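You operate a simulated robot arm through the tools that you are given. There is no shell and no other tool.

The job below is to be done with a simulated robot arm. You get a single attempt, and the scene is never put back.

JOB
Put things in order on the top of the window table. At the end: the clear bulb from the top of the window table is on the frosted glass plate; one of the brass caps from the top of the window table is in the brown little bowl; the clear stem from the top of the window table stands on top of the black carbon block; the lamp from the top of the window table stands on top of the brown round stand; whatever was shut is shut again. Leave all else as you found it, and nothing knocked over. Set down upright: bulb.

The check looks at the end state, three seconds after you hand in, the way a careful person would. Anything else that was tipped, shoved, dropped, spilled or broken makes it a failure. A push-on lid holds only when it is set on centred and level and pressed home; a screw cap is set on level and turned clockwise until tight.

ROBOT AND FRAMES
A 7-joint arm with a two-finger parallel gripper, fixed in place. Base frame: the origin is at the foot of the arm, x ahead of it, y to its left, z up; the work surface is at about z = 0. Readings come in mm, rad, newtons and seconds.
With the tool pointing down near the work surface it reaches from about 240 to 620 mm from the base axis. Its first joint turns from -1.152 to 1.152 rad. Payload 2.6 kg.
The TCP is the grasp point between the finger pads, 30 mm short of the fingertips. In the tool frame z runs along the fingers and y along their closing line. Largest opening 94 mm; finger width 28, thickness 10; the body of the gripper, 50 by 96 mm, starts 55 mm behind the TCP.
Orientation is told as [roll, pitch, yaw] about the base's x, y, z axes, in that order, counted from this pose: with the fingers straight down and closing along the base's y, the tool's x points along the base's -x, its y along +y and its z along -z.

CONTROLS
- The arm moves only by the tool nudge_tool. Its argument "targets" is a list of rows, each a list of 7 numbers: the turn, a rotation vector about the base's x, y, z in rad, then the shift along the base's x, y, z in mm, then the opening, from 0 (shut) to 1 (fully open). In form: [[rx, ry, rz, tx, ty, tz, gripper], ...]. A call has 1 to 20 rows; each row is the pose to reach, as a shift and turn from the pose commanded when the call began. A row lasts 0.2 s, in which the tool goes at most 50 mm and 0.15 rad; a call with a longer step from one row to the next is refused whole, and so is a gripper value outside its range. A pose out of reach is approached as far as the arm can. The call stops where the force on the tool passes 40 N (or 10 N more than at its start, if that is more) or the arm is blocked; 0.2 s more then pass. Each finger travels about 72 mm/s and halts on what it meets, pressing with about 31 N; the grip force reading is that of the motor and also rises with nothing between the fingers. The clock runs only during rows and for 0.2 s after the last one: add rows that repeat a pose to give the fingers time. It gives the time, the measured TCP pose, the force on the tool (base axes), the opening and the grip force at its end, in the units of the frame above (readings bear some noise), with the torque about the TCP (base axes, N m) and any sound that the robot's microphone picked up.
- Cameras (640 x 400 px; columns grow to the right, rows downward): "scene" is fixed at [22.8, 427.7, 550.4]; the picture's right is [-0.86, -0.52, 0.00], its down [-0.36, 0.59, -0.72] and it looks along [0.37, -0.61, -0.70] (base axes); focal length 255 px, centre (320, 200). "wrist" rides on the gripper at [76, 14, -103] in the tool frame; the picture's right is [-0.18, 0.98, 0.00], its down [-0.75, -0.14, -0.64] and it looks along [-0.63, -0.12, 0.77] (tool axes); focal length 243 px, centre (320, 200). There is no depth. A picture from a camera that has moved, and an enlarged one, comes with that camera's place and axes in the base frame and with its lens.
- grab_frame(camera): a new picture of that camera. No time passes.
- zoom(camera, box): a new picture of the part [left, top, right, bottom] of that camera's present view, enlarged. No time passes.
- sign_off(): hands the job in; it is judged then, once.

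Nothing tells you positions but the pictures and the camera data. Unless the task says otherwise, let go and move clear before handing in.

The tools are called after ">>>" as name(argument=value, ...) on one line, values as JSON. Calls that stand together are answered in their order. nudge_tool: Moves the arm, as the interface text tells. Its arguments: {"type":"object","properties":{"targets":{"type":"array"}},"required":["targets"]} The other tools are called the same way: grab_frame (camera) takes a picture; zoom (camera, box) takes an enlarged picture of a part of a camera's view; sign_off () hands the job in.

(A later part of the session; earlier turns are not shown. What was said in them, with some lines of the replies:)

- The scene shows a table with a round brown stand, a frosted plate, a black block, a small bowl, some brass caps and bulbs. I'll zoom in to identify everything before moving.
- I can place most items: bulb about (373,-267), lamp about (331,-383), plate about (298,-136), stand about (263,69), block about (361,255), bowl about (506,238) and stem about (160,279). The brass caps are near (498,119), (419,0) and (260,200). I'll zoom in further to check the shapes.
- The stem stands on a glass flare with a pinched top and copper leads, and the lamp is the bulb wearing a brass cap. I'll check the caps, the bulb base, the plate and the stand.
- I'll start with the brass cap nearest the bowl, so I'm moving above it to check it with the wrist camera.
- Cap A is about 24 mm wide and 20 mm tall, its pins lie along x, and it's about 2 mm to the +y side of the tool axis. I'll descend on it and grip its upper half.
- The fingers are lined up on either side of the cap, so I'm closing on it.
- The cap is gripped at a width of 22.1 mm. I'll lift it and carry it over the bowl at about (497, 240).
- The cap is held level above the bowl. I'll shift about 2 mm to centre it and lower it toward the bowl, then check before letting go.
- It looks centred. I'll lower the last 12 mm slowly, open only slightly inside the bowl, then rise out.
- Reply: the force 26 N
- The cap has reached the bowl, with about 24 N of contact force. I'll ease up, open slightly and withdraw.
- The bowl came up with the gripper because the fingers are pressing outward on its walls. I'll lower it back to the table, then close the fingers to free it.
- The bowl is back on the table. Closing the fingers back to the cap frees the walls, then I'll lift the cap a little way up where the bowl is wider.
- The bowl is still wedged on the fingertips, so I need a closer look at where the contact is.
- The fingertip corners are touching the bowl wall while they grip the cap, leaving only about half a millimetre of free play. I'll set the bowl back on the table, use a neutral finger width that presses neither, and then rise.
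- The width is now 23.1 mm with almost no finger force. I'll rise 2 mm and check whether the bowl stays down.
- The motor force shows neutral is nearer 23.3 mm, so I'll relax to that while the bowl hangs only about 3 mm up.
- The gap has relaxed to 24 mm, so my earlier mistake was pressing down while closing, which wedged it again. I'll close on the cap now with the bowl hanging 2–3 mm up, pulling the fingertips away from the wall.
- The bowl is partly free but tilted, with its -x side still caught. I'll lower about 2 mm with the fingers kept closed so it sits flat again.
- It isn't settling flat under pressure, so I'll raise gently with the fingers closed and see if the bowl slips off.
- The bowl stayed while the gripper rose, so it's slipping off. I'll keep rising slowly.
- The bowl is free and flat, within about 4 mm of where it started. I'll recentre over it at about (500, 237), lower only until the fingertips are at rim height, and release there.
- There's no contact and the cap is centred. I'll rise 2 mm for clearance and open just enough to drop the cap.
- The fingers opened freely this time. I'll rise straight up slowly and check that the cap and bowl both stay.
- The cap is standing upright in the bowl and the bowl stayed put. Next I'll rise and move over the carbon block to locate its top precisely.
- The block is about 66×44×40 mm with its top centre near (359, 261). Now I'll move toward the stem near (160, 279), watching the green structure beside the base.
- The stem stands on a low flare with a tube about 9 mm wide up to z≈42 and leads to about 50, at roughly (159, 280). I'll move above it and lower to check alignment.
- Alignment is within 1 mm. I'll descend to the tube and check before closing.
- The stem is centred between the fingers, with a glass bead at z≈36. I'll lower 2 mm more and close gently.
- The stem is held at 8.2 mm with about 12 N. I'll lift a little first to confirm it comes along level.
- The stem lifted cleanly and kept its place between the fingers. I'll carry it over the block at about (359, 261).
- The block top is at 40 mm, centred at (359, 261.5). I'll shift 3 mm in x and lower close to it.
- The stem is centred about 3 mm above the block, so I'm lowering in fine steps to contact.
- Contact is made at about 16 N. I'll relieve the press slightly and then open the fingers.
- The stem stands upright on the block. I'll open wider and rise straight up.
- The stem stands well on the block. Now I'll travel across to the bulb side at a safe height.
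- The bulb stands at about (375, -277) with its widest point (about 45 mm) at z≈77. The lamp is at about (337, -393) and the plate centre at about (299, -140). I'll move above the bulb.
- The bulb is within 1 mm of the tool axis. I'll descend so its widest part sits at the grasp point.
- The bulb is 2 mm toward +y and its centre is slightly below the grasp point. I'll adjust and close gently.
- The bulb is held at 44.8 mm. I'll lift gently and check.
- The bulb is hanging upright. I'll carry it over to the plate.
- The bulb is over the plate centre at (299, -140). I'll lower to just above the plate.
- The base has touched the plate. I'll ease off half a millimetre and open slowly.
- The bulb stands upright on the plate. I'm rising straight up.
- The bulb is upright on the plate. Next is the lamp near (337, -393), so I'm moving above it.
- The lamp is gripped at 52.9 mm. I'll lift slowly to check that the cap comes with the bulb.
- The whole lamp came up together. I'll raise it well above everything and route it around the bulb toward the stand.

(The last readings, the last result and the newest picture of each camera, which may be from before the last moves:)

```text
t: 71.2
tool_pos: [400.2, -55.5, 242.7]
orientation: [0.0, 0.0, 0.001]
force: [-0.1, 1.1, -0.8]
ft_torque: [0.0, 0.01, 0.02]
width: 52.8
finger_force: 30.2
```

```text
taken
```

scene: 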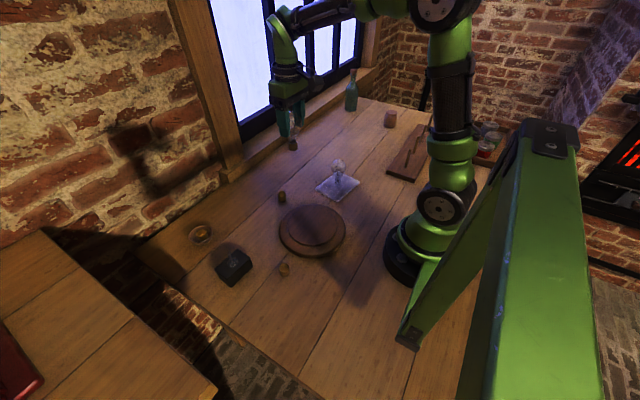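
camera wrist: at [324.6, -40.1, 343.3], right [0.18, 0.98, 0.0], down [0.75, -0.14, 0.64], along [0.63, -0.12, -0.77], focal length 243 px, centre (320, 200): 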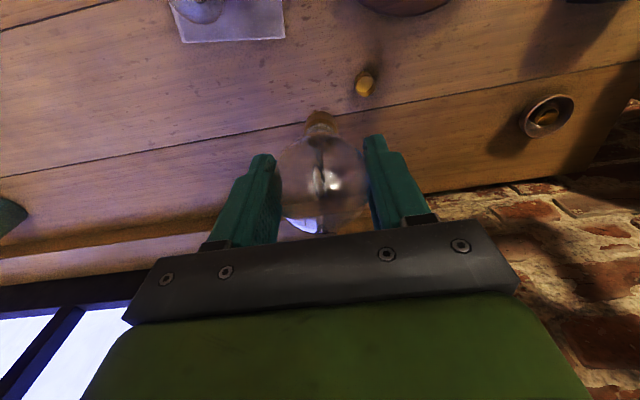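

The lamp is still held upright. Next I'll go over the stand and refine its centre and height from the wrist camera.

>>> nudge_tool(targets=[[0, 0, 0, -15, 13, 0, 0.48], [0, 0, 0, -42, 37, 0, 0.48], [0, 0, 0, -70, 62, 0, 0.48], [0, 0, 0, -98, 87, 0, 0.48], [0, 0, 0, -122, 109, 0, 0.48], [0, 0, 0, -136, 122, 0, 0.48], [0, 0, 0, -136, 122, 0, 0.48]])

>>> grab_frame(camera="wrist")

>>> zoom(camera="scene", box=[250, 120, 410, 270])

```text
t: 72.8
tool_pos: [265.0, 69.6, 242.4]
orientation: [0.0, -0.001, 0.0]
force: [-0.6, -0.8, 0.2]
ft_torque: [-0.05, -0.01, -0.01]
width: 52.5
finger_force: 30.1
```

```text
taken
camera wrist: at [189.1, 83.6, 343.7], right [0.18, 0.98, 0.0], down [0.75, -0.14, 0.64], along [0.63, -0.12, -0.77], focal length 243 px, centre (320, 200)
```

wrist: 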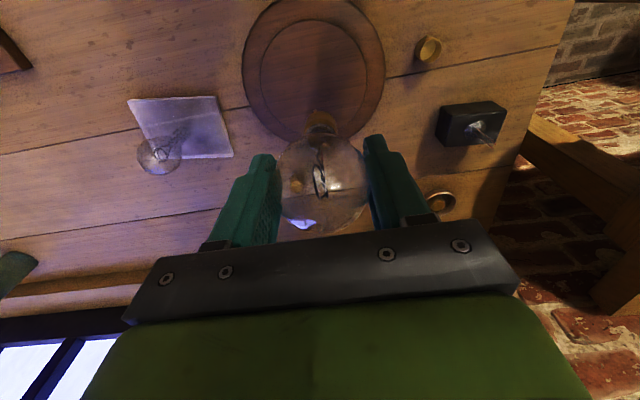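

```text
2.67 times, centred on (330, 195) of scene
camera zoom: at [22.8, 427.7, 550.4], right [-0.86, -0.52, 0.0], down [-0.36, 0.59, -0.72], along [0.37, -0.61, -0.7], focal length 681 px, centre (293, 213)
```

zoom: 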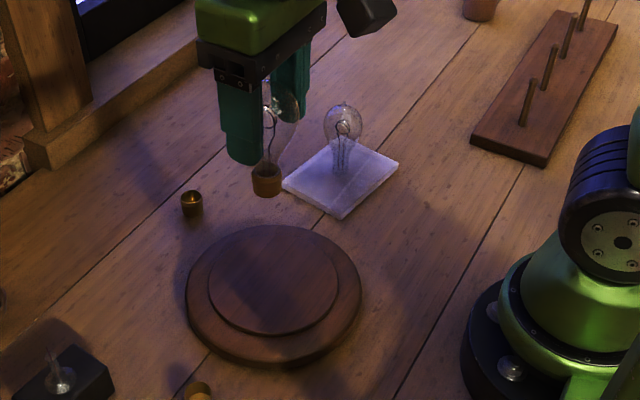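

>>> zoom(camera="wrist", box=[230, 0, 400, 150])

>>> zoom(camera="scene", box=[270, 195, 360, 265])

```text
2.67 times, centred on (315, 75) of wrist
camera zoom: at [189.1, 83.6, 343.7], right [0.18, 0.98, 0.0], down [0.75, -0.14, 0.64], along [0.63, -0.12, -0.77], focal length 647 px, centre (333, 533)
```

zoom: 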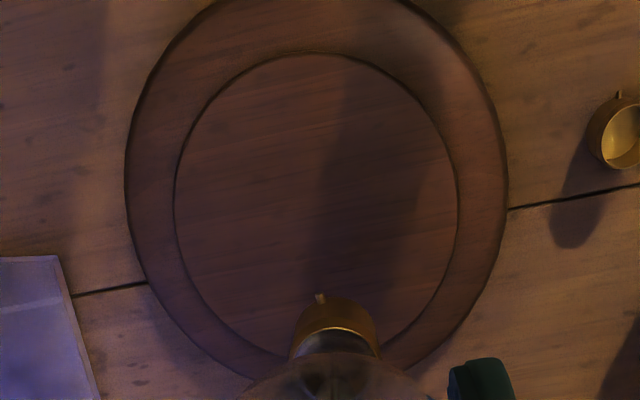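

```text
5.71 times, centred on (315, 230) of scene
camera zoom: at [22.8, 427.7, 550.4], right [-0.86, -0.52, 0.0], down [-0.36, 0.59, -0.72], along [0.37, -0.61, -0.7], focal length 1459 px, centre (349, 29)
```

zoom: 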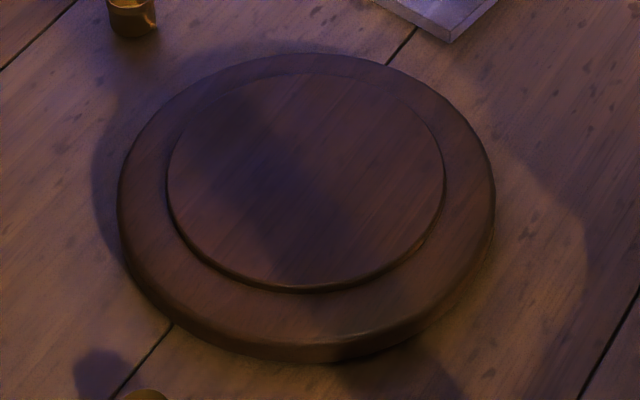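

The stand is centred near (269, 62) with its top about 21 mm up. I'll shift over the centre and lower to about 12 mm above it.

>>> nudge_tool(targets=[[0, 0, 0, 4, -7.6, 0, 0.48], [0, 0, 0, 4, -7.6, -30, 0.48], [0, 0, 0, 4, -7.6, -62, 0.48], [0, 0, 0, 4, -7.6, -92, 0.48], [0, 0, 0, 4, -7.6, -115, 0.48], [0, 0, 0, 4, -7.6, -124, 0.48], [0, 0, 0, 4, -7.6, -124, 0.48]])

>>> grab_frame(camera="wrist")

>>> zoom(camera="scene", box=[270, 175, 360, 265])

```text
t: 74.4
tool_pos: [269.1, 58.0, 117.6]
orientation: [0.0, 0.0, 0.0]
force: [0.0, -0.2, -1.9]
ft_torque: [-0.01, 0.0, 0.03]
width: 52.8
finger_force: 30.1
```

```text
taken
camera wrist: at [193.2, 72.4, 219.2], right [0.18, 0.98, 0.0], down [0.75, -0.14, 0.64], along [0.63, -0.12, -0.77], focal length 243 px, centre (320, 200)
```

wrist: 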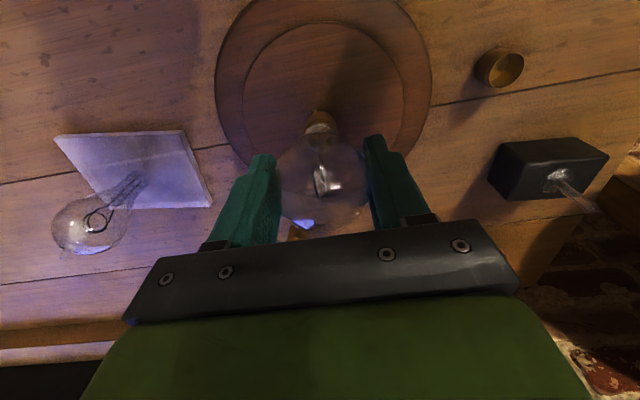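

```text
4.44 times, centred on (315, 220) of scene
camera zoom: at [22.8, 427.7, 550.4], right [-0.86, -0.52, 0.0], down [-0.36, 0.59, -0.72], along [0.37, -0.61, -0.7], focal length 1134 px, centre (342, 111)
```

zoom: 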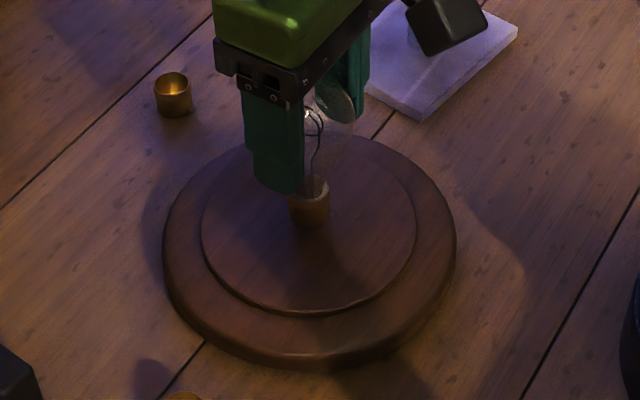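

>>> nudge_tool(targets=[[0, 0, 0, 1, 2.3, 0, 0.48], [0, 0, 0, 1, 2.3, -4, 0.48], [0, 0, 0, 1, 2.3, -8, 0.48], [0, 0, 0, 1, 2.3, -9.5, 0.48], [0, 0, 0, 1, 2.3, -9.5, 0.48]])

>>> zoom(camera="scene", box=[285, 190, 345, 250])

>>> zoom(camera="wrist", box=[210, 0, 430, 200])

```text
t: 75.6
tool_pos: [270.1, 60.6, 110.1]
orientation: [0.002, -0.004, 0.0]
force: [-3.6, -0.2, 23.6]
ft_torque: [0.01, 0.13, -0.03]
width: 53.2
finger_force: 29.8
```

```text
6.67 times, centred on (315, 220) of scene
camera zoom: at [22.7, 427.7, 550.4], right [-0.86, -0.52, 0.0], down [-0.36, 0.59, -0.72], along [0.37, -0.61, -0.7], focal length 1702 px, centre (353, 67)
```

zoom: 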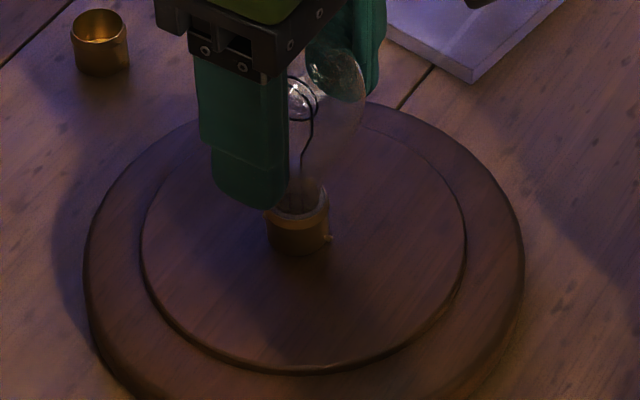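

```text
2.00 times, centred on (320, 100) of wrist
camera zoom: at [194.2, 75.5, 211.6], right [0.18, 0.98, 0.0], down [0.75, -0.14, 0.64], along [0.63, -0.12, -0.76], focal length 485 px, centre (320, 400)
```

zoom: 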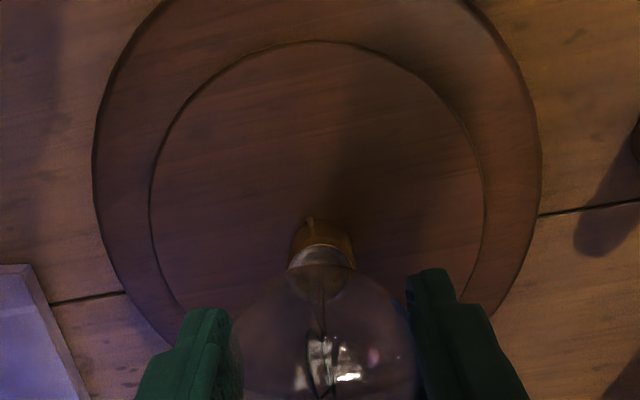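

The lamp touched the stand at about 24 N, so the top is a bit higher than I estimated. I'll ease off the press before opening.

>>> nudge_tool(targets=[[0, 0, 0, 0, 0, 0.8, 0.48], [0, 0, 0, 0, 0, 1.3, 0.48], [0, 0, 0, 0, 0, 1.3, 0.48]])

```text
t: 76.4
tool_pos: [270.4, 61.0, 110.4]
orientation: [0.0, -0.002, -0.002]
force: [3.9, 0.7, 12.1]
ft_torque: [0.05, -0.44, 0.03]
width: 52.9
finger_force: 29.1
```

>>> nudge_tool(targets=[[0, 0, 0, 0, 0, 0.6, 0.48], [0, 0, 0, 0, 0, 0.6, 0.48]])

>>> zoom(camera="scene", box=[285, 190, 345, 250])

>>> zoom(camera="wrist", box=[240, 80, 400, 230])

```text
t: 77.0
tool_pos: [270.5, 61.1, 111.2]
orientation: [-0.001, 0.001, -0.001]
force: [0.1, -1.7, 8.2]
ft_torque: [-0.19, -0.2, -0.04]
width: 52.7
finger_force: 29.8
```

```text
6.67 times, centred on (315, 220) of scene
camera zoom: at [22.8, 427.7, 550.4], right [-0.86, -0.52, 0.0], down [-0.36, 0.59, -0.72], along [0.37, -0.61, -0.7], focal length 1702 px, centre (353, 67)
```

zoom: 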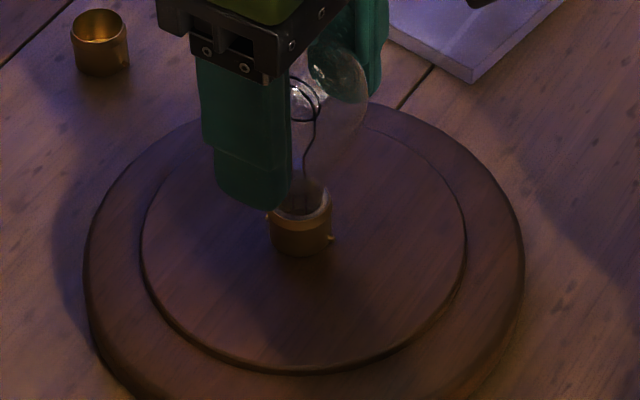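

```text
2.67 times, centred on (320, 155) of wrist
camera zoom: at [193.7, 75.7, 212.1], right [0.19, 0.98, 0.0], down [0.75, -0.14, 0.64], along [0.63, -0.12, -0.77], focal length 647 px, centre (320, 320)
```

zoom: 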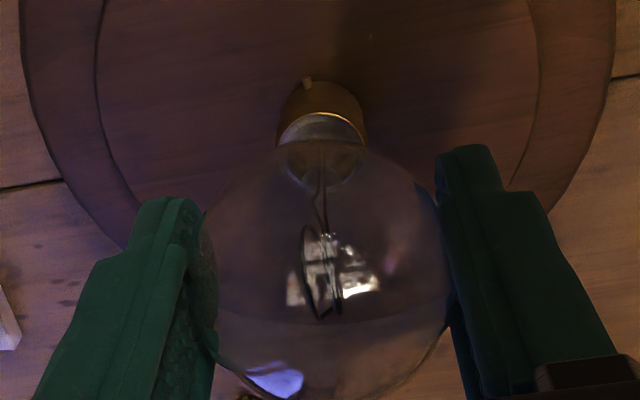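

>>> nudge_tool(targets=[[0, 0, 0, 0, 0, 0.6, 0.48], [0, 0, 0, 0, 0, 0.6, 0.5], [0, 0, 0, 0, 0, 0.6, 0.52], [0, 0, 0, 0, 0, 0.6, 0.54], [0, 0, 0, 0, 0, 0.6, 0.56], [0, 0, 0, 0, 0, 0.6, 0.58], [0, 0, 0, 0, 0, 0.6, 0.62], [0, 0, 0, 0, 0, 0.6, 0.7], [0, 0, 0, 0, 0, 0.6, 0.8], [0, 0, 0, 0, 0, 0.6, 0.85]])

>>> zoom(camera="scene", box=[285, 190, 345, 250])

>>> zoom(camera="wrist", box=[220, 60, 420, 230])

```text
t: 79.2
tool_pos: [270.0, 62.4, 111.9]
orientation: [-0.001, 0.0, -0.001]
force: [-0.3, -0.3, -0.2]
ft_torque: [0.01, 0.01, 0.05]
width: 80.0
finger_force: 0.1
```

```text
6.67 times, centred on (315, 220) of scene
camera zoom: at [22.8, 427.7, 550.4], right [-0.86, -0.52, 0.0], down [-0.36, 0.59, -0.72], along [0.37, -0.61, -0.7], focal length 1702 px, centre (353, 67)
```

zoom: 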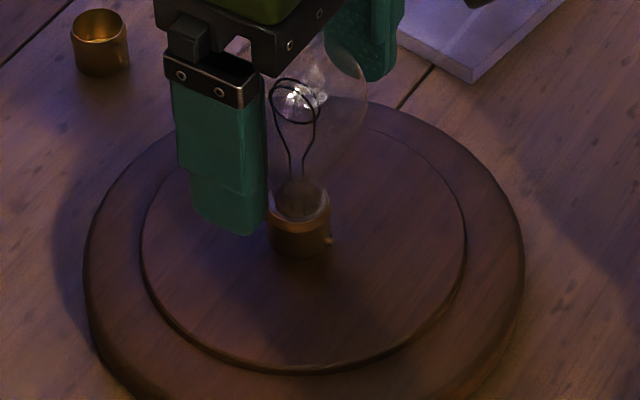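

```text
2.35 times, centred on (320, 145) of wrist
camera zoom: at [194.0, 76.4, 212.5], right [0.18, 0.98, 0.0], down [0.75, -0.14, 0.64], along [0.63, -0.12, -0.77], focal length 571 px, centre (320, 329)
```

zoom: 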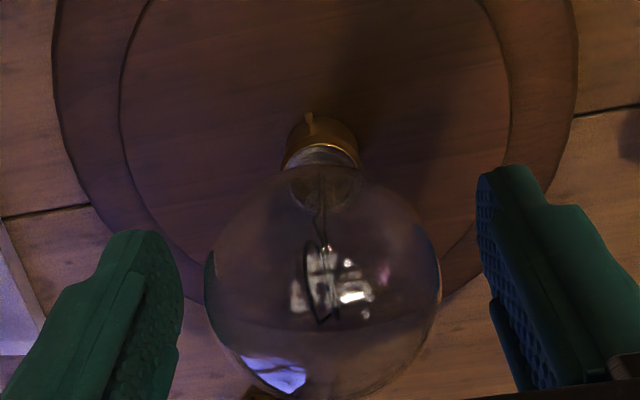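

The lamp is standing upright on the stand. I'll rise straight up, clear of it.

>>> nudge_tool(targets=[[0, 0, 0, 0, 0, 20, 0.85], [0, 0, 0, 0, 0, 55, 0.85], [0, 0, 0, 0, 0, 95, 0.85], [0, 0, 0, 0, 0, 130, 0.85], [0, 0, 0, 30, -10, 160, 0.85], [0, 0, 0, 75, -20, 180, 0.85], [0, 0, 0, 120, -30, 200, 0.85], [0, 0, 0, 150, -50, 210, 0.85], [0, 0, 0, 150, -50, 210, 0.85]])

>>> grab_frame(camera="scene")

>>> zoom(camera="scene", box=[180, 170, 360, 290])

>>> zoom(camera="scene", box=[300, 70, 460, 200])

>>> grab_frame(camera="wrist")

```text
refused: row 6 steps farther than a row can; nothing moved
```

```text
taken
```

scene: 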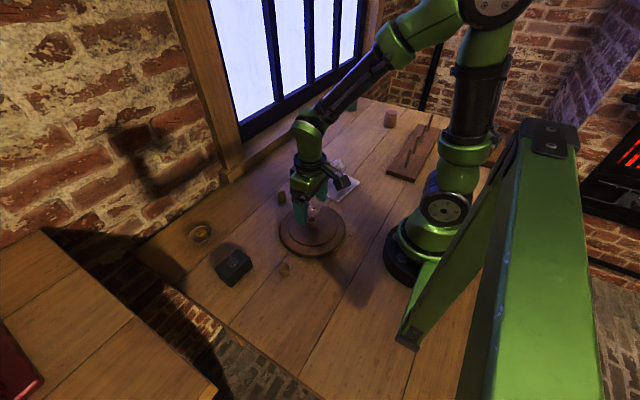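

```text
3.33 times, centred on (270, 230) of scene
camera zoom: at [22.8, 427.7, 550.4], right [-0.86, -0.52, 0.0], down [-0.36, 0.59, -0.72], along [0.37, -0.61, -0.7], focal length 851 px, centre (487, 100)
```

zoom: 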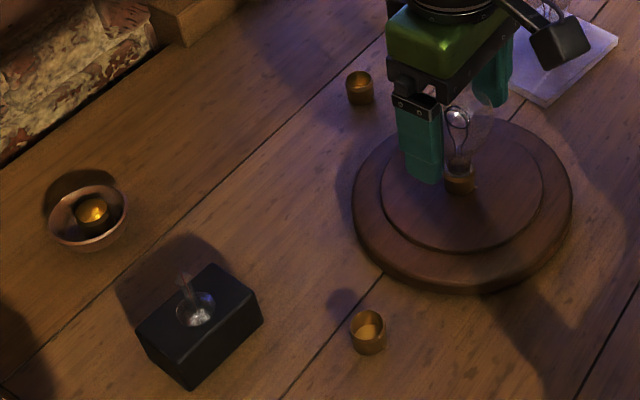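

```text
3.08 times, centred on (380, 135) of scene
camera zoom: at [22.8, 427.7, 550.4], right [-0.86, -0.52, 0.0], down [-0.36, 0.59, -0.72], along [0.37, -0.61, -0.7], focal length 785 px, centre (135, 400)
```

zoom: 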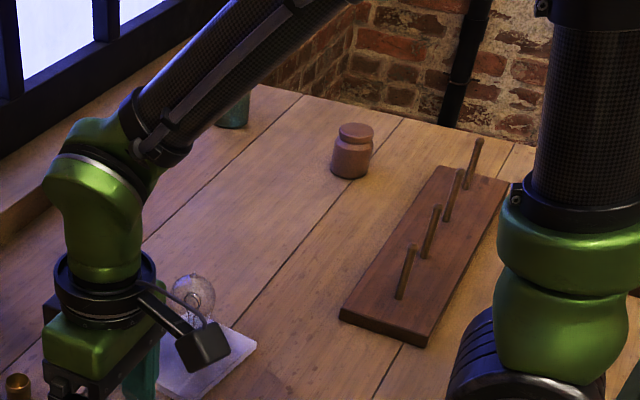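

```text
taken
camera wrist: at [194.0, 76.4, 212.5], right [0.18, 0.98, 0.0], down [0.75, -0.14, 0.64], along [0.63, -0.12, -0.77], focal length 243 px, centre (320, 200)
```

wrist: 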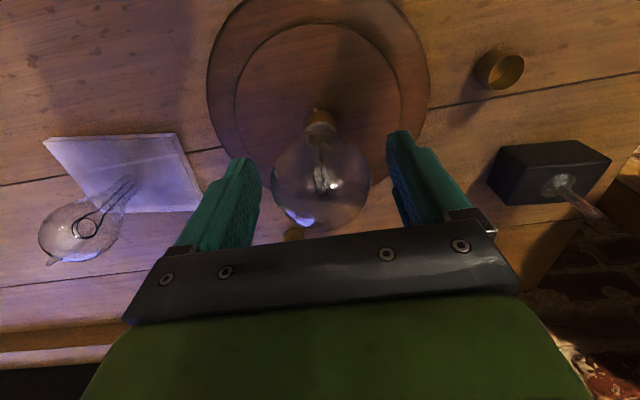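

That call was refused because one step was too long, and nothing moved. I'll rise straight up in shorter steps.

>>> nudge_tool(targets=[[0, 0, 0, 0, 0, 20, 0.85], [0, 0, 0, 0, 0, 55, 0.85], [0, 0, 0, 0, 0, 95, 0.85], [0, 0, 0, 0, 0, 135, 0.85], [0, 0, 0, 25, -8, 160, 0.85], [0, 0, 0, 60, -16, 180, 0.85], [0, 0, 0, 100, -25, 195, 0.85], [0, 0, 0, 140, -40, 205, 0.85], [0, 0, 0, 150, -50, 210, 0.85], [0, 0, 0, 150, -50, 210, 0.85]])

>>> grab_frame(camera="scene")

>>> zoom(camera="scene", box=[180, 170, 360, 290])

>>> zoom(camera="scene", box=[300, 70, 460, 200])

>>> grab_frame(camera="wrist")

```text
t: 81.4
tool_pos: [420.2, 13.2, 319.6]
orientation: [0.0, 0.001, 0.001]
force: [0.0, -1.3, 0.0]
ft_torque: [0.02, 0.01, 0.03]
width: 80.0
finger_force: 0.0
```

```text
taken
```

scene: 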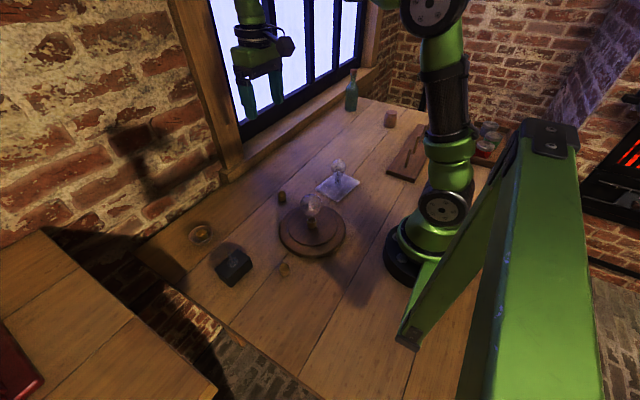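

```text
3.33 times, centred on (270, 230) of scene
camera zoom: at [22.8, 427.7, 550.4], right [-0.86, -0.52, 0.0], down [-0.36, 0.59, -0.72], along [0.37, -0.61, -0.7], focal length 851 px, centre (487, 100)
```

zoom: 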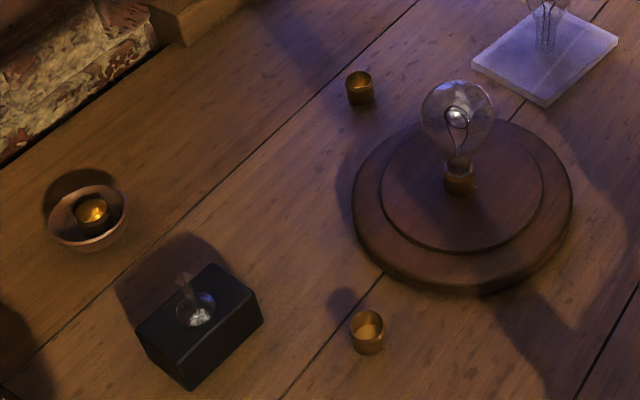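

```text
3.08 times, centred on (380, 135) of scene
camera zoom: at [22.8, 427.7, 550.4], right [-0.86, -0.52, 0.0], down [-0.36, 0.59, -0.72], along [0.37, -0.61, -0.7], focal length 785 px, centre (135, 400)
```

zoom: 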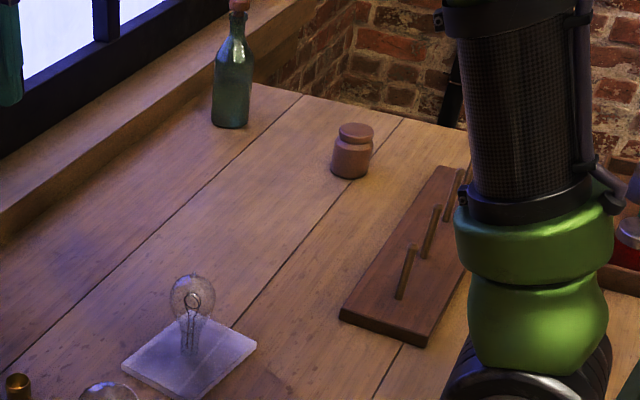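

```text
taken
camera wrist: at [344.4, 28.0, 421.4], right [0.18, 0.98, 0.0], down [0.75, -0.14, 0.64], along [0.63, -0.12, -0.77], focal length 243 px, centre (320, 200)
```

wrist: 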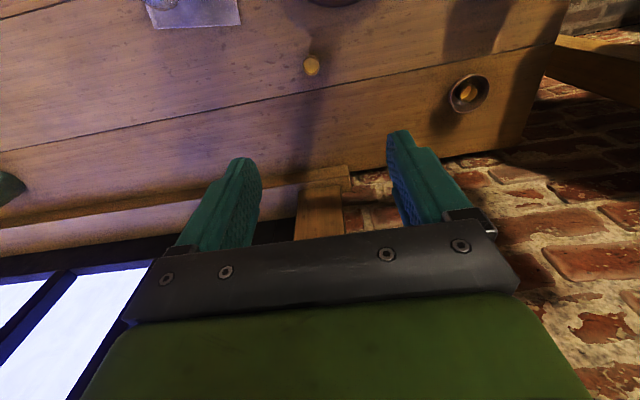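

Everything looks in place and the arm is clear. I'll take one last close look at each of the four placements before handing in.

>>> zoom(camera="scene", box=[180, 212, 260, 290])

>>> zoom(camera="scene", box=[275, 150, 365, 265])

>>> zoom(camera="wrist", box=[440, 60, 500, 120])

```text
5.13 times, centred on (220, 251) of scene
camera zoom: at [22.8, 427.7, 550.4], right [-0.86, -0.52, 0.0], down [-0.36, 0.59, -0.72], along [0.37, -0.61, -0.7], focal length 1309 px, centre (833, -62)
```

zoom: 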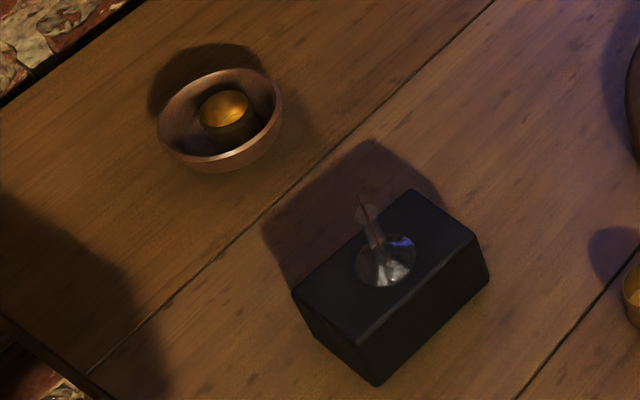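

```text
3.48 times, centred on (320, 208) of scene
camera zoom: at [22.8, 427.7, 550.4], right [-0.86, -0.52, 0.0], down [-0.36, 0.59, -0.72], along [0.37, -0.61, -0.7], focal length 888 px, centre (320, 174)
```

zoom: 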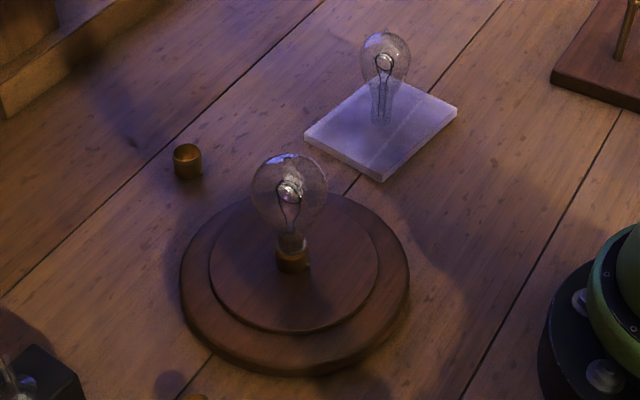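

```text
6.67 times, centred on (470, 90) of wrist
camera zoom: at [344.4, 28.0, 421.4], right [0.18, 0.98, 0.0], down [0.75, -0.14, 0.64], along [0.63, -0.12, -0.77], focal length 1618 px, centre (-680, 933)
```

zoom: 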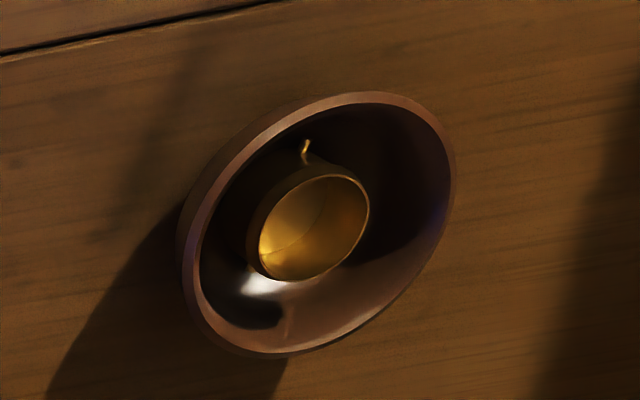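

The cap is in the bowl, the stem is on the block, the bulb is upright on the plate and the lamp is on the stand. Nothing was knocked over, nothing that was shut has been opened, and the arm is clear. The bowl sits about 4 mm from where it started, because the fingertips wedged in it and briefly lifted it. I'm handing in now.

>>> sign_off()

```text
The job is handed in.
```

I've handed the job in. In the last pictures all four items were where they should be:

- **Brass cap:** one cap is upright in the brown little bowl.
- **Stem:** it stands upright on the black carbon block, close to the centre of its top.
- **Bulb:** it stands upright near the middle of the frosted glass plate.
- **Lamp:** it stands near the centre of the brown round stand, with its cap still on.

**The bowl moved:** while I was placing the cap, the fingertips wedged in the bowl. They lifted it about 10 mm, and it tilted for a moment before I got it free. It's flat on the table again, about 4 mm from where it started. I didn't try to push it back, because another contact could have moved it further.

Nothing was knocked over. I didn't open anything, so nothing needed shutting again, and the arm is clear of the table.
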